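You operate a simulated robot arm through the tools that you are given. There is no shell and no other tool. Be economical: measure what you need, move in short steps, check, and stop when the job is done.

The job below is to be done with a simulated robot arm. You get a single attempt, and the scene is never put back.

Task
Fetch the blue peg and stand it on top of the paver on the door end of the concrete bench.

Only the result counts: the job must be done as asked and must still hold three seconds after the hand-in. Knocking over, shifting, dropping, spilling or breaking anything else fails it.

Robot
A 6-joint arm with a two-finger parallel gripper, fixed in place. Base frame: the origin is at the foot of the arm, x ahead of it, y to its left, z up; the work surface is at about z = 0. Lengths are in m, angles in degrees, forces in N, time in s.
With the tool pointing down near the work surface it reaches from about 0.16 to 0.42 m from the base axis. Its first joint turns from -66.0 to 66.0 degrees. Payload 1.57 kg.
The TCP is the grasp point between the finger pads, 0.03 m short of the fingertips. In the tool frame z runs along the fingers and y along their closing line. The gripper opens to 0.08 m. The fingers are 0.017 m wide and 0.012 m thick; the gripper's body (0.04 by 0.082 m) begins 0.08 m behind the TCP.
Orientation is that of the tool frame in the base frame, as a unit quaternion [w, x, y, z]. With the fingers straight down and closing along the base's y, the tool's x points along the base's -x, its y along +y and its z along -z.

Tools
- The arm moves only by the tool step_arm. Its arguments are lists of equal length, an entry for each row: "offset": the shift along the base's x, y, z in m, a list of three; "angular": the turn, a rotation vector about the base's x, y, z in degrees, a list of three; "hand": the opening in per cent of the stroke, from 0 (shut) to 100 (fully open). In form: {"offset": [[x, y, z], ...], "angular": [[rx, ry, rz], ...], "hand": [hand, ...]}. A call has 1 to 12 rows; each row shifts and turns the commanded pose from where the row before left it. A row lasts 0.2 s, in which the tool goes at most 0.05 m and 8.6 degrees; a call with a longer step from one row to the next is refused whole, and so is a gripper value outside its range. Where a pose cannot be reached the arm comes as near as it can. A force on the tool above 40 N (or 10 N above the force at the start of the call, whichever is more), or a blocked arm, ends the call early, and 0.2 s more pass. The fingers move at their own pace (about 0.153 m/s each) and stop on an object; they squeeze with about 40 N. The grip force told is the motor's: it shows also when the fingers shut on nothing. Time passes only in rows, and 0.2 s behind the last, so rows that do not move let the fingers close. The reply holds the time, the measured pose of the TCP, the force on the tool along the base axes, the opening and the grip force, in the units named above and with some noise.
- Cameras (640 x 400 px; columns grow to the right, rows downward): "scene" is fixed at [0.0464, -0.3269, 0.4209]; the picture's right is [0.84, -0.54, 0.00], its down [-0.33, -0.52, -0.79] and it looks along [0.42, 0.66, -0.62] (base axes); focal length 241 px, centre (320, 200). "wrist" rides on the gripper at [0.072, -0.007, -0.122] in the tool frame; the picture's right is [0.09, 1.00, 0.00], its down [-0.84, 0.08, -0.54] and it looks along [-0.54, 0.05, 0.84] (tool axes); focal length 238 px, centre (320, 200). There is no depth. A picture from a camera that has moved, and an enlarged one, comes with that camera's place and axes in the base frame and with its lens.
- snapshot(camera): a new picture of that camera. It takes no simulated time.
- zoom(camera, box): a new picture of the part [left, top, right, bottom] of that camera's present view, enlarged. It takes no simulated time.
- job_done(): hands the job in; it is judged then, once.

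Work in short steps. Places have to be worked out from the pictures, the camera data and where the tool is seen: move nearer, look again, correct. Check each grasp and each placing, and mend what went wrong. You have 90 turns and 42 pictures in all, those below and enlarged ones among them. Open the gripper and draw the arm clear of the work before you hand the job in, unless the task says otherwise; then end with one line.

The tools are called after "Request:" by a JSON object that holds its "method" and its "body". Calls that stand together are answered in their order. step_arm: Moves the arm, as the interface text tells. Its arguments: {"type":"object","properties":{"offset":{"type":"array","items":{"type":"array","items":{"type":"number"}}},"angular":{"type":"array","items":{"type":"array","items":{"type":"number"}}},"hand":{"type":"array","items":{"type":"number"}}},"required":["offset","angular","hand"]} The other tools are called the same way: snapshot (camera) takes a picture; zoom (camera, box) takes an enlarged picture of a part of a camera's view; job_done () hands the job in.

At the start:

```text
time: 0.0
position: [0.2635, 0.0984, 0.1976]
ee_rot: [0.0, 0.0, 1.0, 0.0]
contact_force: [-0.4, 0.2, 0.1]
gripper_width: 0.0801
gripper_force: 0.0
```

scene: 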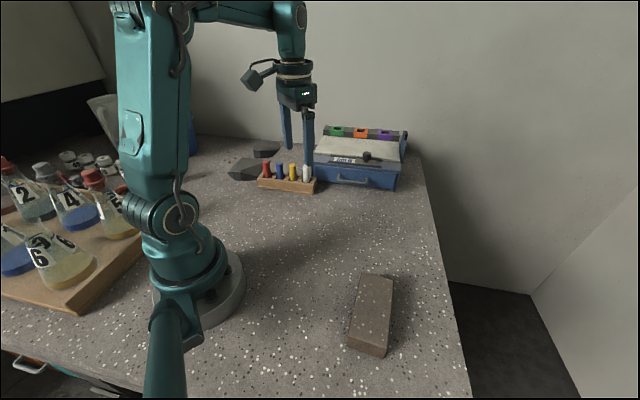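
wrist: 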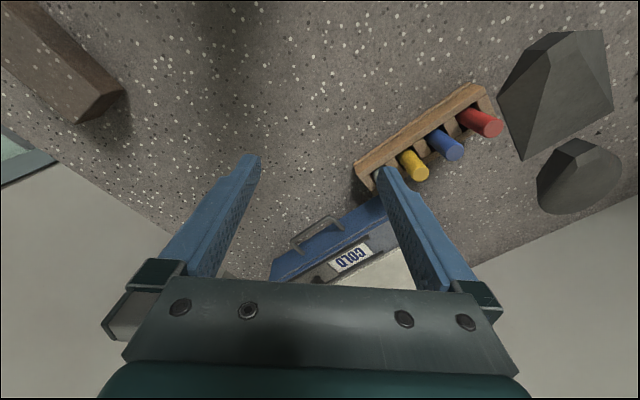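

I start with enlarged views of the rack and of the paver to locate both.

Request:
{"method": "zoom", "body": {"camera": "scene", "box": [220, 110, 420, 235]}}

Request:
{"method": "zoom", "body": {"camera": "scene", "box": [300, 250, 460, 370]}}

Request:
{"method": "zoom", "body": {"camera": "wrist", "box": [340, 60, 540, 200]}}

```text
3.20 times, centred on (320, 172) of scene
camera zoom: at [0.0464, -0.3269, 0.4209], right [0.84, -0.54, 0.0], down [-0.33, -0.52, -0.79], along [0.42, 0.66, -0.62], focal length 771 px, centre (320, 288)
```

zoom: 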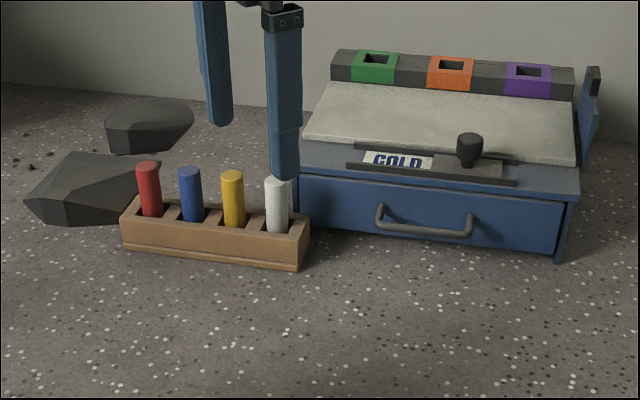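

```text
3.33 times, centred on (380, 310) of scene
camera zoom: at [0.0464, -0.3269, 0.4209], right [0.84, -0.54, 0.0], down [-0.33, -0.52, -0.79], along [0.42, 0.66, -0.62], focal length 803 px, centre (120, -167)
```

zoom: 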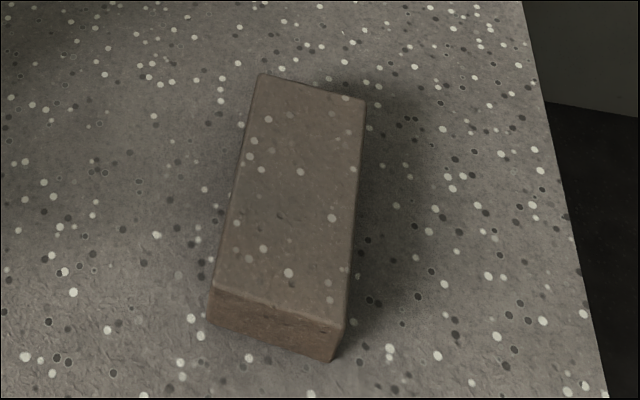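

```text
2.86 times, centred on (440, 130) of wrist
camera zoom: at [0.1896, 0.0915, 0.3193], right [-0.09, 1.0, 0.0], down [0.84, 0.08, 0.54], along [0.54, 0.05, -0.84], focal length 681 px, centre (-23, 400)
```

zoom: 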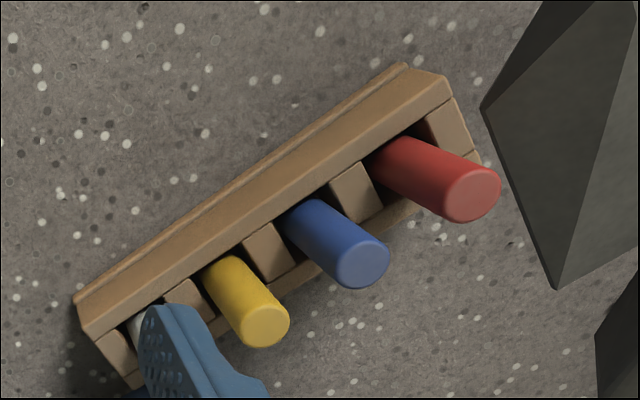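

Triangulating the two views puts the blue peg's top near (0.271, 0.242, 0.08), with the pegs about 0.04 apart along (-1,1). I move above it while turning -45° so that the fingers close across the row, then look again.

Request:
{"method": "step_arm", "body": {"offset": [[0.001, 0.024, 0], [0.001, 0.024, 0], [0.001, 0.024, 0], [0.001, 0.024, 0], [0.002, 0.024, 0], [0.002, 0.024, 0], [0, 0, 0]], "angular": [[0, 0, -7.5], [0, 0, -7.5], [0, 0, -7.5], [0, 0, -7.5], [0, 0, -7.5], [0, 0, -7.5], [0, 0, 0]], "hand": [100, 90, 80, 70, 60, 60, 60]}}

Request:
{"method": "snapshot", "body": {"camera": "wrist"}}

Request:
{"method": "zoom", "body": {"camera": "scene", "box": [200, 60, 400, 220]}}

```text
time: 1.6
position: [0.2703, 0.2425, 0.1978]
ee_rot: [0.001, 0.384, 0.923, 0.0]
contact_force: [-0.6, 0.3, 0.6]
gripper_width: 0.0481
gripper_force: 0.1
```

```text
36 pictures are left
camera wrist: at [0.2137, 0.2885, 0.3186], right [0.64, 0.77, 0.0], down [0.65, -0.54, 0.54], along [0.42, -0.35, -0.84], focal length 238 px, centre (320, 200)
```

wrist: 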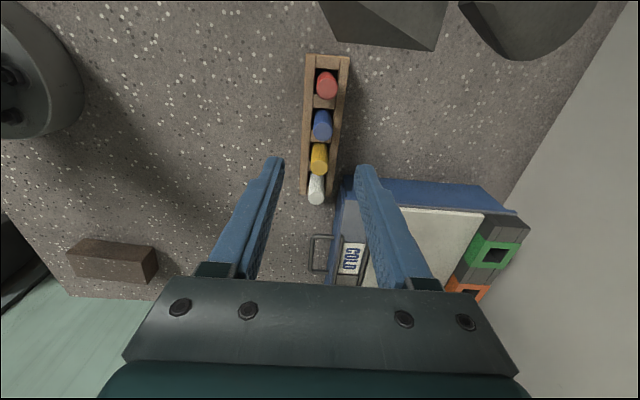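

```text
2.50 times, centred on (300, 140) of scene
camera zoom: at [0.0464, -0.3269, 0.4209], right [0.84, -0.54, 0.0], down [-0.33, -0.52, -0.79], along [0.42, 0.66, -0.62], focal length 602 px, centre (370, 350)
```

zoom: 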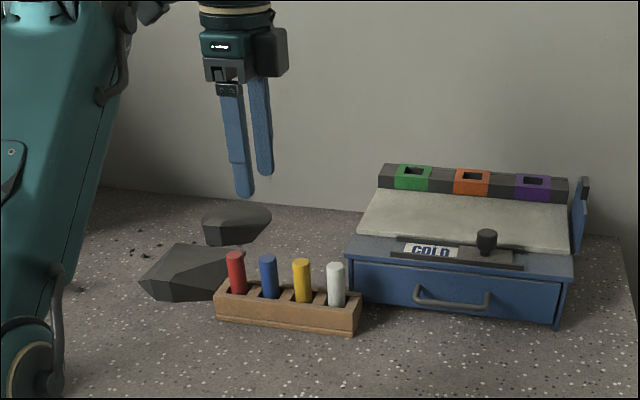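

I enlarge the wrist view on the pegs to get the blue top precisely.

Request:
{"method": "zoom", "body": {"camera": "wrist", "box": [270, 50, 380, 210]}}

```text
2.50 times, centred on (325, 130) of wrist
camera zoom: at [0.2137, 0.2885, 0.3186], right [0.64, 0.77, 0.0], down [0.65, -0.54, 0.54], along [0.42, -0.35, -0.84], focal length 596 px, centre (308, 375)
```

zoom: 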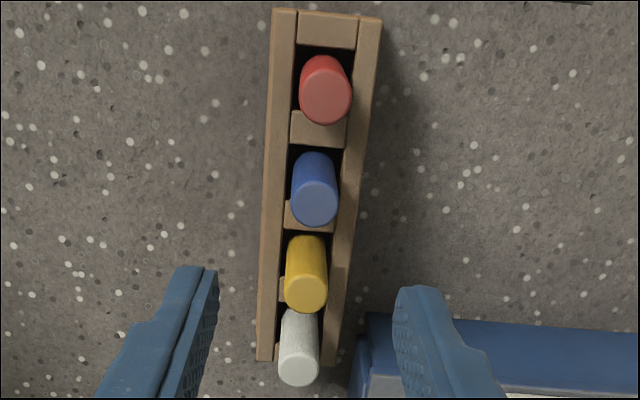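

The blue top comes out at (0.272, 0.243, 0.079), diameter about 0.019. I go down to TCP z of about 0.07, which keeps the tips above the rack rails.

Request:
{"method": "step_arm", "body": {"offset": [[0.001, 0.0005, -0.03], [0, 0, -0.03], [0, 0, -0.025], [0, 0, -0.02], [0, 0, -0.015], [0, 0, -0.008], [0, 0, 0]], "angular": [[0, 0, 0], [0, 0, 0], [0, 0, 0], [0, 0, 0], [0, 0, 0], [0, 0, 0], [0, 0, 0]], "hand": [60, 60, 60, 60, 60, 60, 60]}}

Request:
{"method": "snapshot", "body": {"camera": "wrist"}}

Request:
{"method": "zoom", "body": {"camera": "scene", "box": [230, 100, 350, 210]}}

```text
time: 3.2
position: [0.2704, 0.243, 0.0701]
ee_rot: [0.001, 0.383, 0.924, 0.0]
contact_force: [0.1, 0.7, -0.2]
gripper_width: 0.0479
gripper_force: 0.1
```

```text
33 pictures are left
camera wrist: at [0.2148, 0.2888, 0.1912], right [0.64, 0.77, 0.0], down [0.65, -0.54, 0.54], along [0.42, -0.35, -0.84], focal length 238 px, centre (320, 200)
```

wrist: 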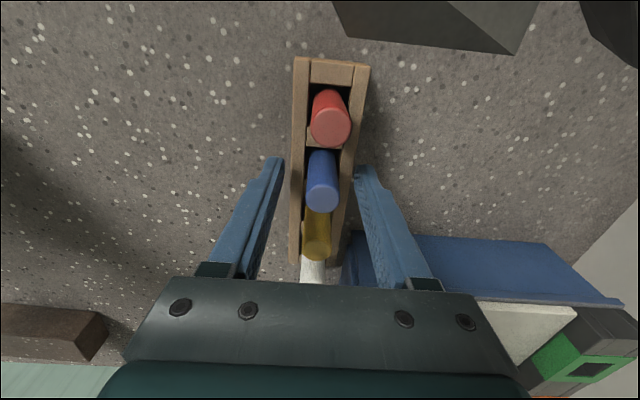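

```text
3.64 times, centred on (290, 155) of scene
camera zoom: at [0.0464, -0.3269, 0.4209], right [0.84, -0.54, 0.0], down [-0.33, -0.52, -0.79], along [0.42, 0.66, -0.62], focal length 876 px, centre (429, 364)
```

zoom: 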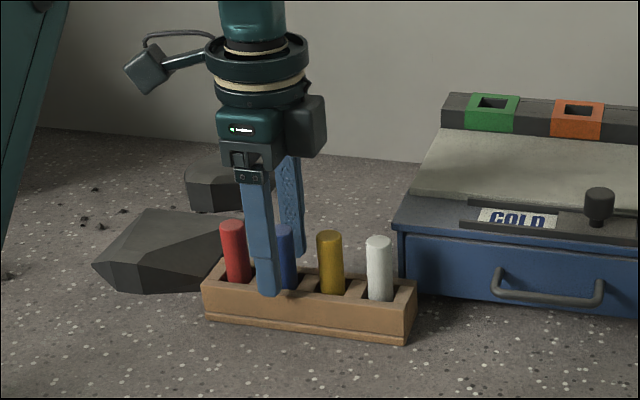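

The peg lies between the fingers and the tips clear the rack. I close on it.

Request:
{"method": "step_arm", "body": {"offset": [[-0.0005, 0.001, 0], [0, 0, 0], [0, 0, 0], [0, 0, 0]], "angular": [[0, 0, 0], [0, 0, 0], [0, 0, 0], [0, 0, 0]], "hand": [60, 30, 0, 0]}}

```text
time: 4.2
position: [0.2707, 0.2439, 0.0703]
ee_rot: [0.001, 0.382, 0.924, 0.0]
contact_force: [0.2, 0.1, 1.3]
gripper_width: 0.0185
gripper_force: 32.7
```

Gripped at 0.0185 width. I lift straight up and check.

Request:
{"method": "step_arm", "body": {"offset": [[0, 0, 0.01], [0, 0, 0.02], [0, 0, 0.03], [0, 0, 0.03], [0, 0, 0.03], [0, 0, 0]], "angular": [[0, 0, 0], [0, 0, 0], [0, 0, 0], [0, 0, 0], [0, 0, 0], [0, 0, 0]], "hand": [0, 0, 0, 0, 0, 0]}}

Request:
{"method": "zoom", "body": {"camera": "scene", "box": [220, 60, 360, 210]}}

Request:
{"method": "snapshot", "body": {"camera": "wrist"}}

```text
time: 5.6
position: [0.2697, 0.2437, 0.1904]
ee_rot: [0.001, 0.383, 0.924, 0.0]
contact_force: [-0.2, 0.1, -1.2]
gripper_width: 0.0186
gripper_force: 32.8
```

```text
2.67 times, centred on (290, 135) of scene
camera zoom: at [0.0464, -0.3269, 0.4209], right [0.84, -0.54, 0.0], down [-0.33, -0.52, -0.79], along [0.42, 0.66, -0.62], focal length 642 px, centre (400, 373)
```

zoom: 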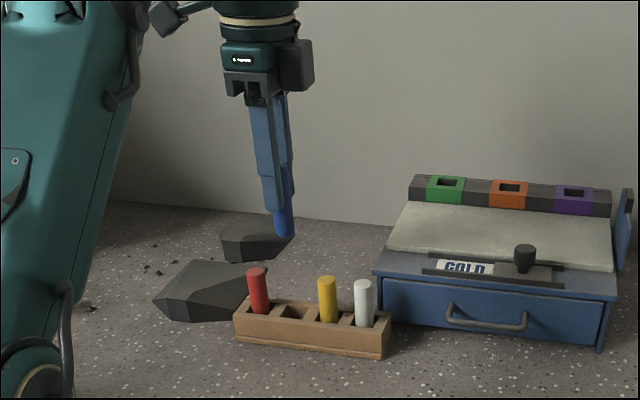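

```text
30 pictures are left
camera wrist: at [0.2144, 0.2893, 0.3111], right [0.64, 0.77, 0.0], down [0.65, -0.54, 0.54], along [0.42, -0.35, -0.84], focal length 238 px, centre (320, 200)
```

wrist: 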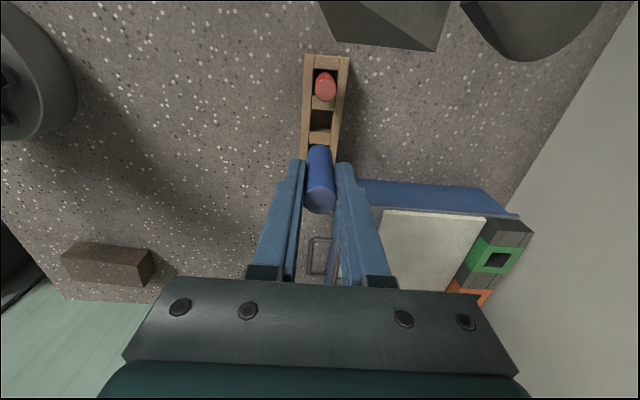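

The blue peg is held, with its bottom about 0.064 below the TCP. The paver top centres near (0.229, -0.202) at z of about 0.037. I carry the peg across at the present height.

Request:
{"method": "step_arm", "body": {"offset": [[-0.001, -0.02, 0], [-0.003, -0.035, 0], [-0.004, -0.04, 0], [-0.004, -0.042, 0], [-0.004, -0.042, 0], [-0.004, -0.042, 0], [-0.004, -0.042, 0], [-0.004, -0.042, 0], [-0.004, -0.042, 0], [-0.004, -0.042, 0], [-0.004, -0.037, 0], [-0.001, -0.02, 0]], "angular": [[0, 0, 0], [0, 0, 0], [0, 0, 0], [0, 0, 0], [0, 0, 0], [0, 0, 0], [0, 0, 0], [0, 0, 0], [0, 0, 0], [0, 0, 0], [0, 0, 0], [0, 0, 0]], "hand": [0, 0, 0, 0, 0, 0, 0, 0, 0, 0, 0, 0]}}

Request:
{"method": "snapshot", "body": {"camera": "scene"}}

Request:
{"method": "snapshot", "body": {"camera": "wrist"}}

```text
time: 8.2
position: [0.2285, -0.2037, 0.19]
ee_rot: [0.001, 0.381, 0.924, 0.0]
contact_force: [-0.6, 0.4, 0.3]
gripper_width: 0.0183
gripper_force: 32.6
```

```text
29 pictures are left
```

scene: 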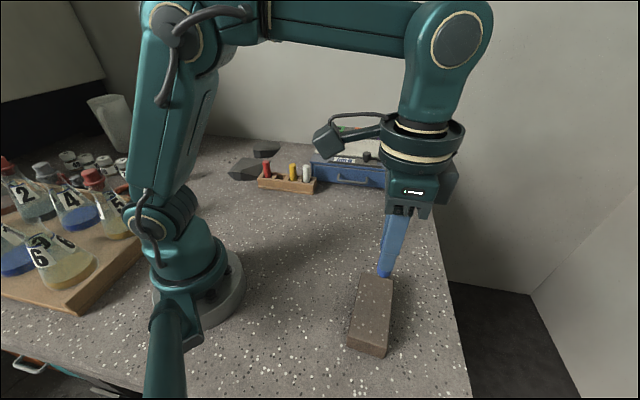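

```text
28 pictures are left
camera wrist: at [0.1735, -0.1565, 0.3112], right [0.64, 0.77, 0.0], down [0.65, -0.54, 0.54], along [0.42, -0.35, -0.84], focal length 238 px, centre (320, 200)
```

wrist: 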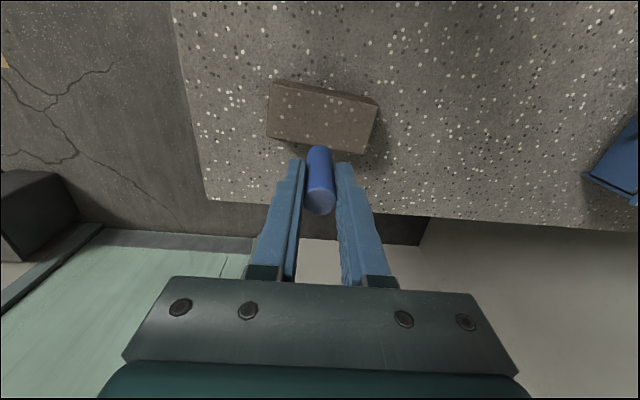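

The wrist view gives a paver centre of about (0.225, -0.203), which agrees. I lower to about 0.02 above the expected contact and check from both cameras.

Request:
{"method": "step_arm", "body": {"offset": [[-0.002, 0.0005, -0.02], [0, 0, -0.02], [0, 0, -0.015], [0, 0, -0.01], [0, 0, 0]], "angular": [[0, 0, 0], [0, 0, 0], [0, 0, 0], [0, 0, 0], [0, 0, 0]], "hand": [0, 0, 0, 0, 0]}}

Request:
{"method": "zoom", "body": {"camera": "scene", "box": [310, 220, 450, 370]}}

Request:
{"method": "zoom", "body": {"camera": "wrist", "box": [240, 50, 400, 230]}}

```text
time: 9.4
position: [0.2282, -0.2018, 0.1249]
ee_rot: [0.001, 0.383, 0.924, -0.001]
contact_force: [0.4, -0.4, -0.2]
gripper_width: 0.0184
gripper_force: 32.8
```

```text
2.67 times, centred on (380, 295) of scene
camera zoom: at [0.0464, -0.3269, 0.4209], right [0.84, -0.54, 0.0], down [-0.33, -0.52, -0.79], along [0.42, 0.66, -0.62], focal length 642 px, centre (160, -53)
```

zoom: 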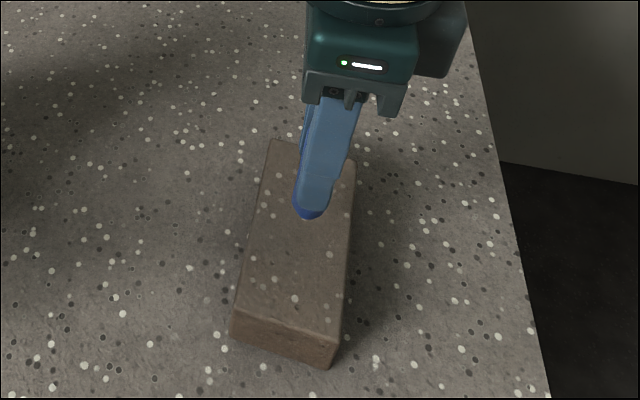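

```text
2.22 times, centred on (320, 140) of wrist
camera zoom: at [0.1719, -0.1553, 0.2461], right [0.64, 0.77, 0.0], down [0.65, -0.54, 0.54], along [0.42, -0.35, -0.84], focal length 530 px, centre (320, 333)
```

zoom: 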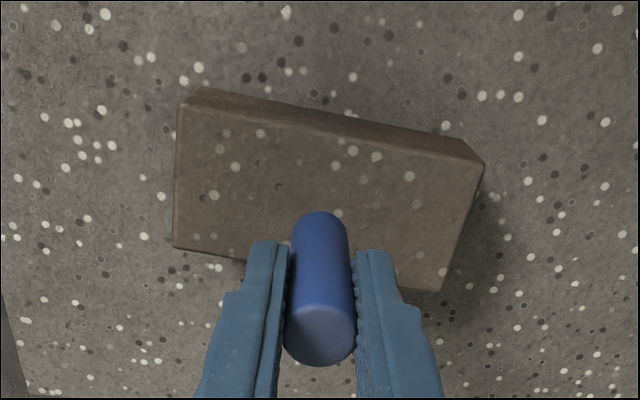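

The peg bottom is about 0.02 above the paver and near its centre. I lower in small steps, watching the force.

Request:
{"method": "step_arm", "body": {"offset": [[0, 0, -0.006], [0, 0, -0.006], [0, 0, -0.003], [0, 0, 0]], "angular": [[0, 0, 0], [0, 0, 0], [0, 0, 0], [0, 0, 0]], "hand": [0, 0, 0, 0]}}

```text
time: 10.4
position: [0.2273, -0.2021, 0.1098]
ee_rot: [0.001, 0.383, 0.924, 0.0]
contact_force: [0.4, 0.2, -0.4]
gripper_width: 0.0183
gripper_force: 32.6
```

No contact yet at TCP z 0.110; I continue by 2 mm.

Request:
{"method": "step_arm", "body": {"offset": [[0, 0, -0.002], [0, 0, -0.002], [0, 0, 0]], "angular": [[0, 0, 0], [0, 0, 0], [0, 0, 0]], "hand": [0, 0, 0]}}

Request:
{"method": "zoom", "body": {"camera": "scene", "box": [340, 240, 420, 310]}}

```text
time: 11.2
position: [0.2285, -0.2024, 0.1056]
ee_rot: [0.001, 0.383, 0.924, -0.001]
contact_force: [0.1, 0.6, -0.5]
gripper_width: 0.0182
gripper_force: 32.2
```

```text
5.71 times, centred on (380, 275) of scene
camera zoom: at [0.0464, -0.3269, 0.4209], right [0.84, -0.54, 0.0], down [-0.33, -0.52, -0.79], along [0.42, 0.66, -0.62], focal length 1376 px, centre (-23, -229)
```

zoom: 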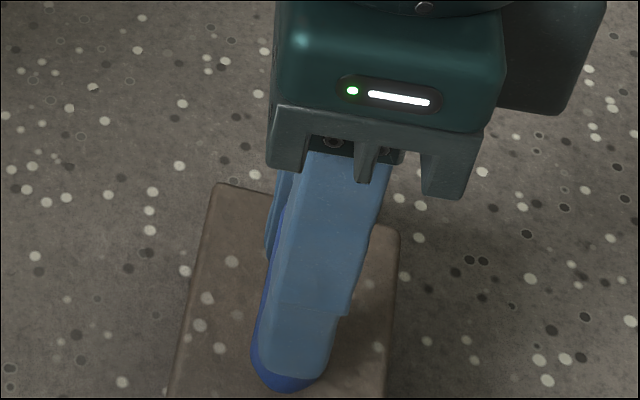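

Still no contact force, so I go on in 1.5 mm steps.

Request:
{"method": "step_arm", "body": {"offset": [[0, 0, -0.0015], [0, 0, -0.0015], [0, 0, 0]], "angular": [[0, 0, 0], [0, 0, 0], [0, 0, 0]], "hand": [0, 0, 0]}}

```text
time: 12.0
position: [0.2283, -0.2008, 0.1037]
ee_rot: [0.0, 0.382, 0.924, -0.001]
contact_force: [0.7, -0.3, -0.2]
gripper_width: 0.0186
gripper_force: 33.1
```

No contact yet at commanded z of about 0.103; next 1.5 mm steps.

Request:
{"method": "step_arm", "body": {"offset": [[0, 0, -0.0015], [0, 0, 0]], "angular": [[0, 0, 0], [0, 0, 0]], "hand": [0, 0]}}

```text
time: 12.6
position: [0.2271, -0.2013, 0.1021]
ee_rot: [0.002, 0.382, 0.924, 0.0]
contact_force: [-2.0, 3.1, 12.3]
gripper_width: 0.0182
gripper_force: 32.4
```

Contact: 12 N upward. I relieve it by 0.5 mm and check that the force drops while the peg stays seated.

Request:
{"method": "step_arm", "body": {"offset": [[0, 0, 0.0006], [0, 0, 0]], "angular": [[0, 0, 0], [0, 0, 0]], "hand": [0, 0]}}

Request:
{"method": "zoom", "body": {"camera": "wrist", "box": [240, 50, 400, 230]}}

```text
time: 13.2
position: [0.2269, -0.2003, 0.1023]
ee_rot: [0.0, 0.383, 0.924, 0.0]
contact_force: [1.1, 0.7, 4.7]
gripper_width: 0.0186
gripper_force: 33.0
```

```text
2.22 times, centred on (320, 140) of wrist
camera zoom: at [0.1715, -0.1556, 0.2232], right [0.64, 0.77, 0.0], down [0.65, -0.54, 0.54], along [0.42, -0.35, -0.84], focal length 530 px, centre (320, 333)
```

zoom: 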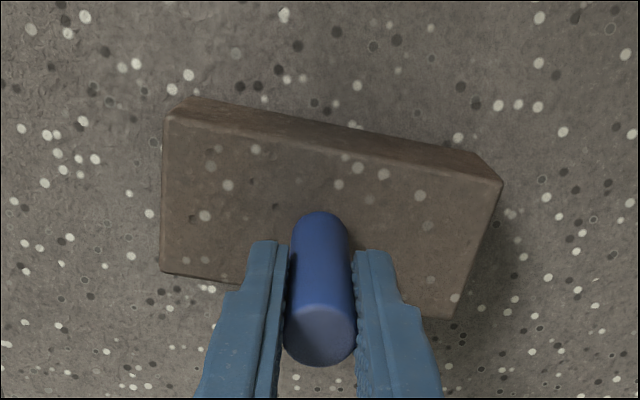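

The peg is seated with 4.7 N on the paver. I open slowly and only slightly, hold, then look.

Request:
{"method": "step_arm", "body": {"offset": [[0, 0, 0], [0, 0, 0], [0, 0, 0], [0, 0, 0], [0, 0, 0]], "angular": [[0, 0, 0], [0, 0, 0], [0, 0, 0], [0, 0, 0], [0, 0, 0]], "hand": [24, 27, 35, 50, 60]}}

Request:
{"method": "snapshot", "body": {"camera": "wrist"}}

```text
time: 14.4
position: [0.2274, -0.2016, 0.1018]
ee_rot: [0.001, 0.382, 0.924, -0.001]
contact_force: [0.6, 0.6, 0.4]
gripper_width: 0.048
gripper_force: 0.1
```

```text
23 pictures are left
camera wrist: at [0.1714, -0.1556, 0.2233], right [0.64, 0.77, 0.0], down [0.65, -0.54, 0.54], along [0.42, -0.35, -0.84], focal length 238 px, centre (320, 200)
```

wrist: 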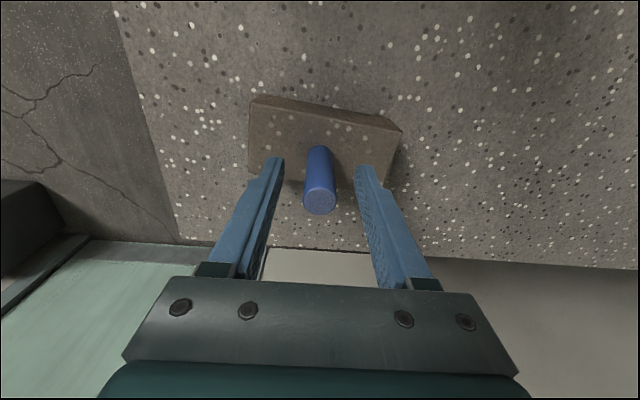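

The peg stands free between the open fingers. I raise the arm straight up, then draw it aside.

Request:
{"method": "step_arm", "body": {"offset": [[0, 0, 0.015], [0, 0, 0.03], [0, 0, 0.03], [0, 0, 0.03], [0, 0.03, 0.01], [0, 0.04, 0], [0, 0.04, 0], [0, 0.04, 0], [0, 0, 0]], "angular": [[0, 0, 0], [0, 0, 0], [0, 0, 0], [0, 0, 0], [0, 0, 0], [0, 0, 0], [0, 0, 0], [0, 0, 0], [0, 0, 0]], "hand": [60, 60, 60, 60, 60, 60, 60, 60, 60]}}

Request:
{"method": "snapshot", "body": {"camera": "scene"}}

Request:
{"method": "zoom", "body": {"camera": "scene", "box": [300, 220, 460, 370]}}

```text
time: 16.4
position: [0.2274, -0.051, 0.2176]
ee_rot: [0.001, 0.382, 0.924, 0.0]
contact_force: [-0.1, 0.1, 0.1]
gripper_width: 0.0483
gripper_force: 0.1
```

```text
22 pictures are left
```

scene: 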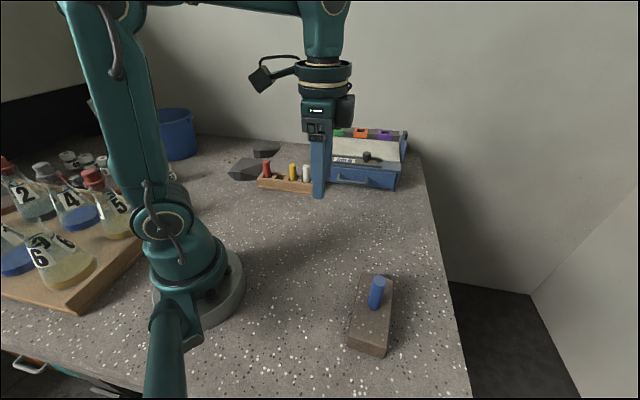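

```text
2.67 times, centred on (380, 295) of scene
camera zoom: at [0.0464, -0.3269, 0.4209], right [0.84, -0.54, 0.0], down [-0.33, -0.52, -0.79], along [0.42, 0.66, -0.62], focal length 642 px, centre (160, -53)
```

zoom: 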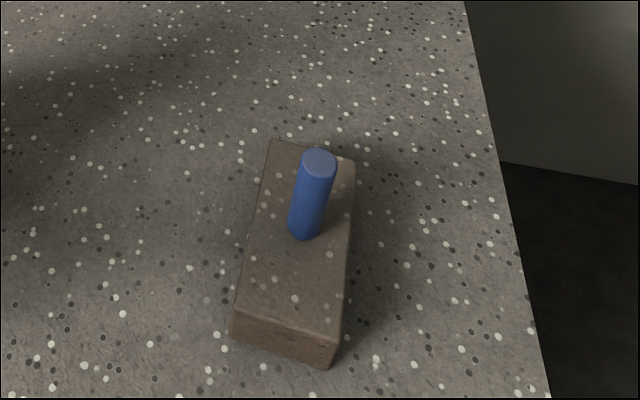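

The peg stands upright near the middle of the paver, the paver hasn't moved, and the rack with its other pegs looks untouched. The gripper is open and clear, so I hand the job in.

Request:
{"method": "job_done", "body": {}}

```text
The job is handed in.
```

The blue peg is standing upright near the middle of the paver, with the gripper open and clear. It was the only paver I could see; no door was visible to confirm which end of the bench is the door end.
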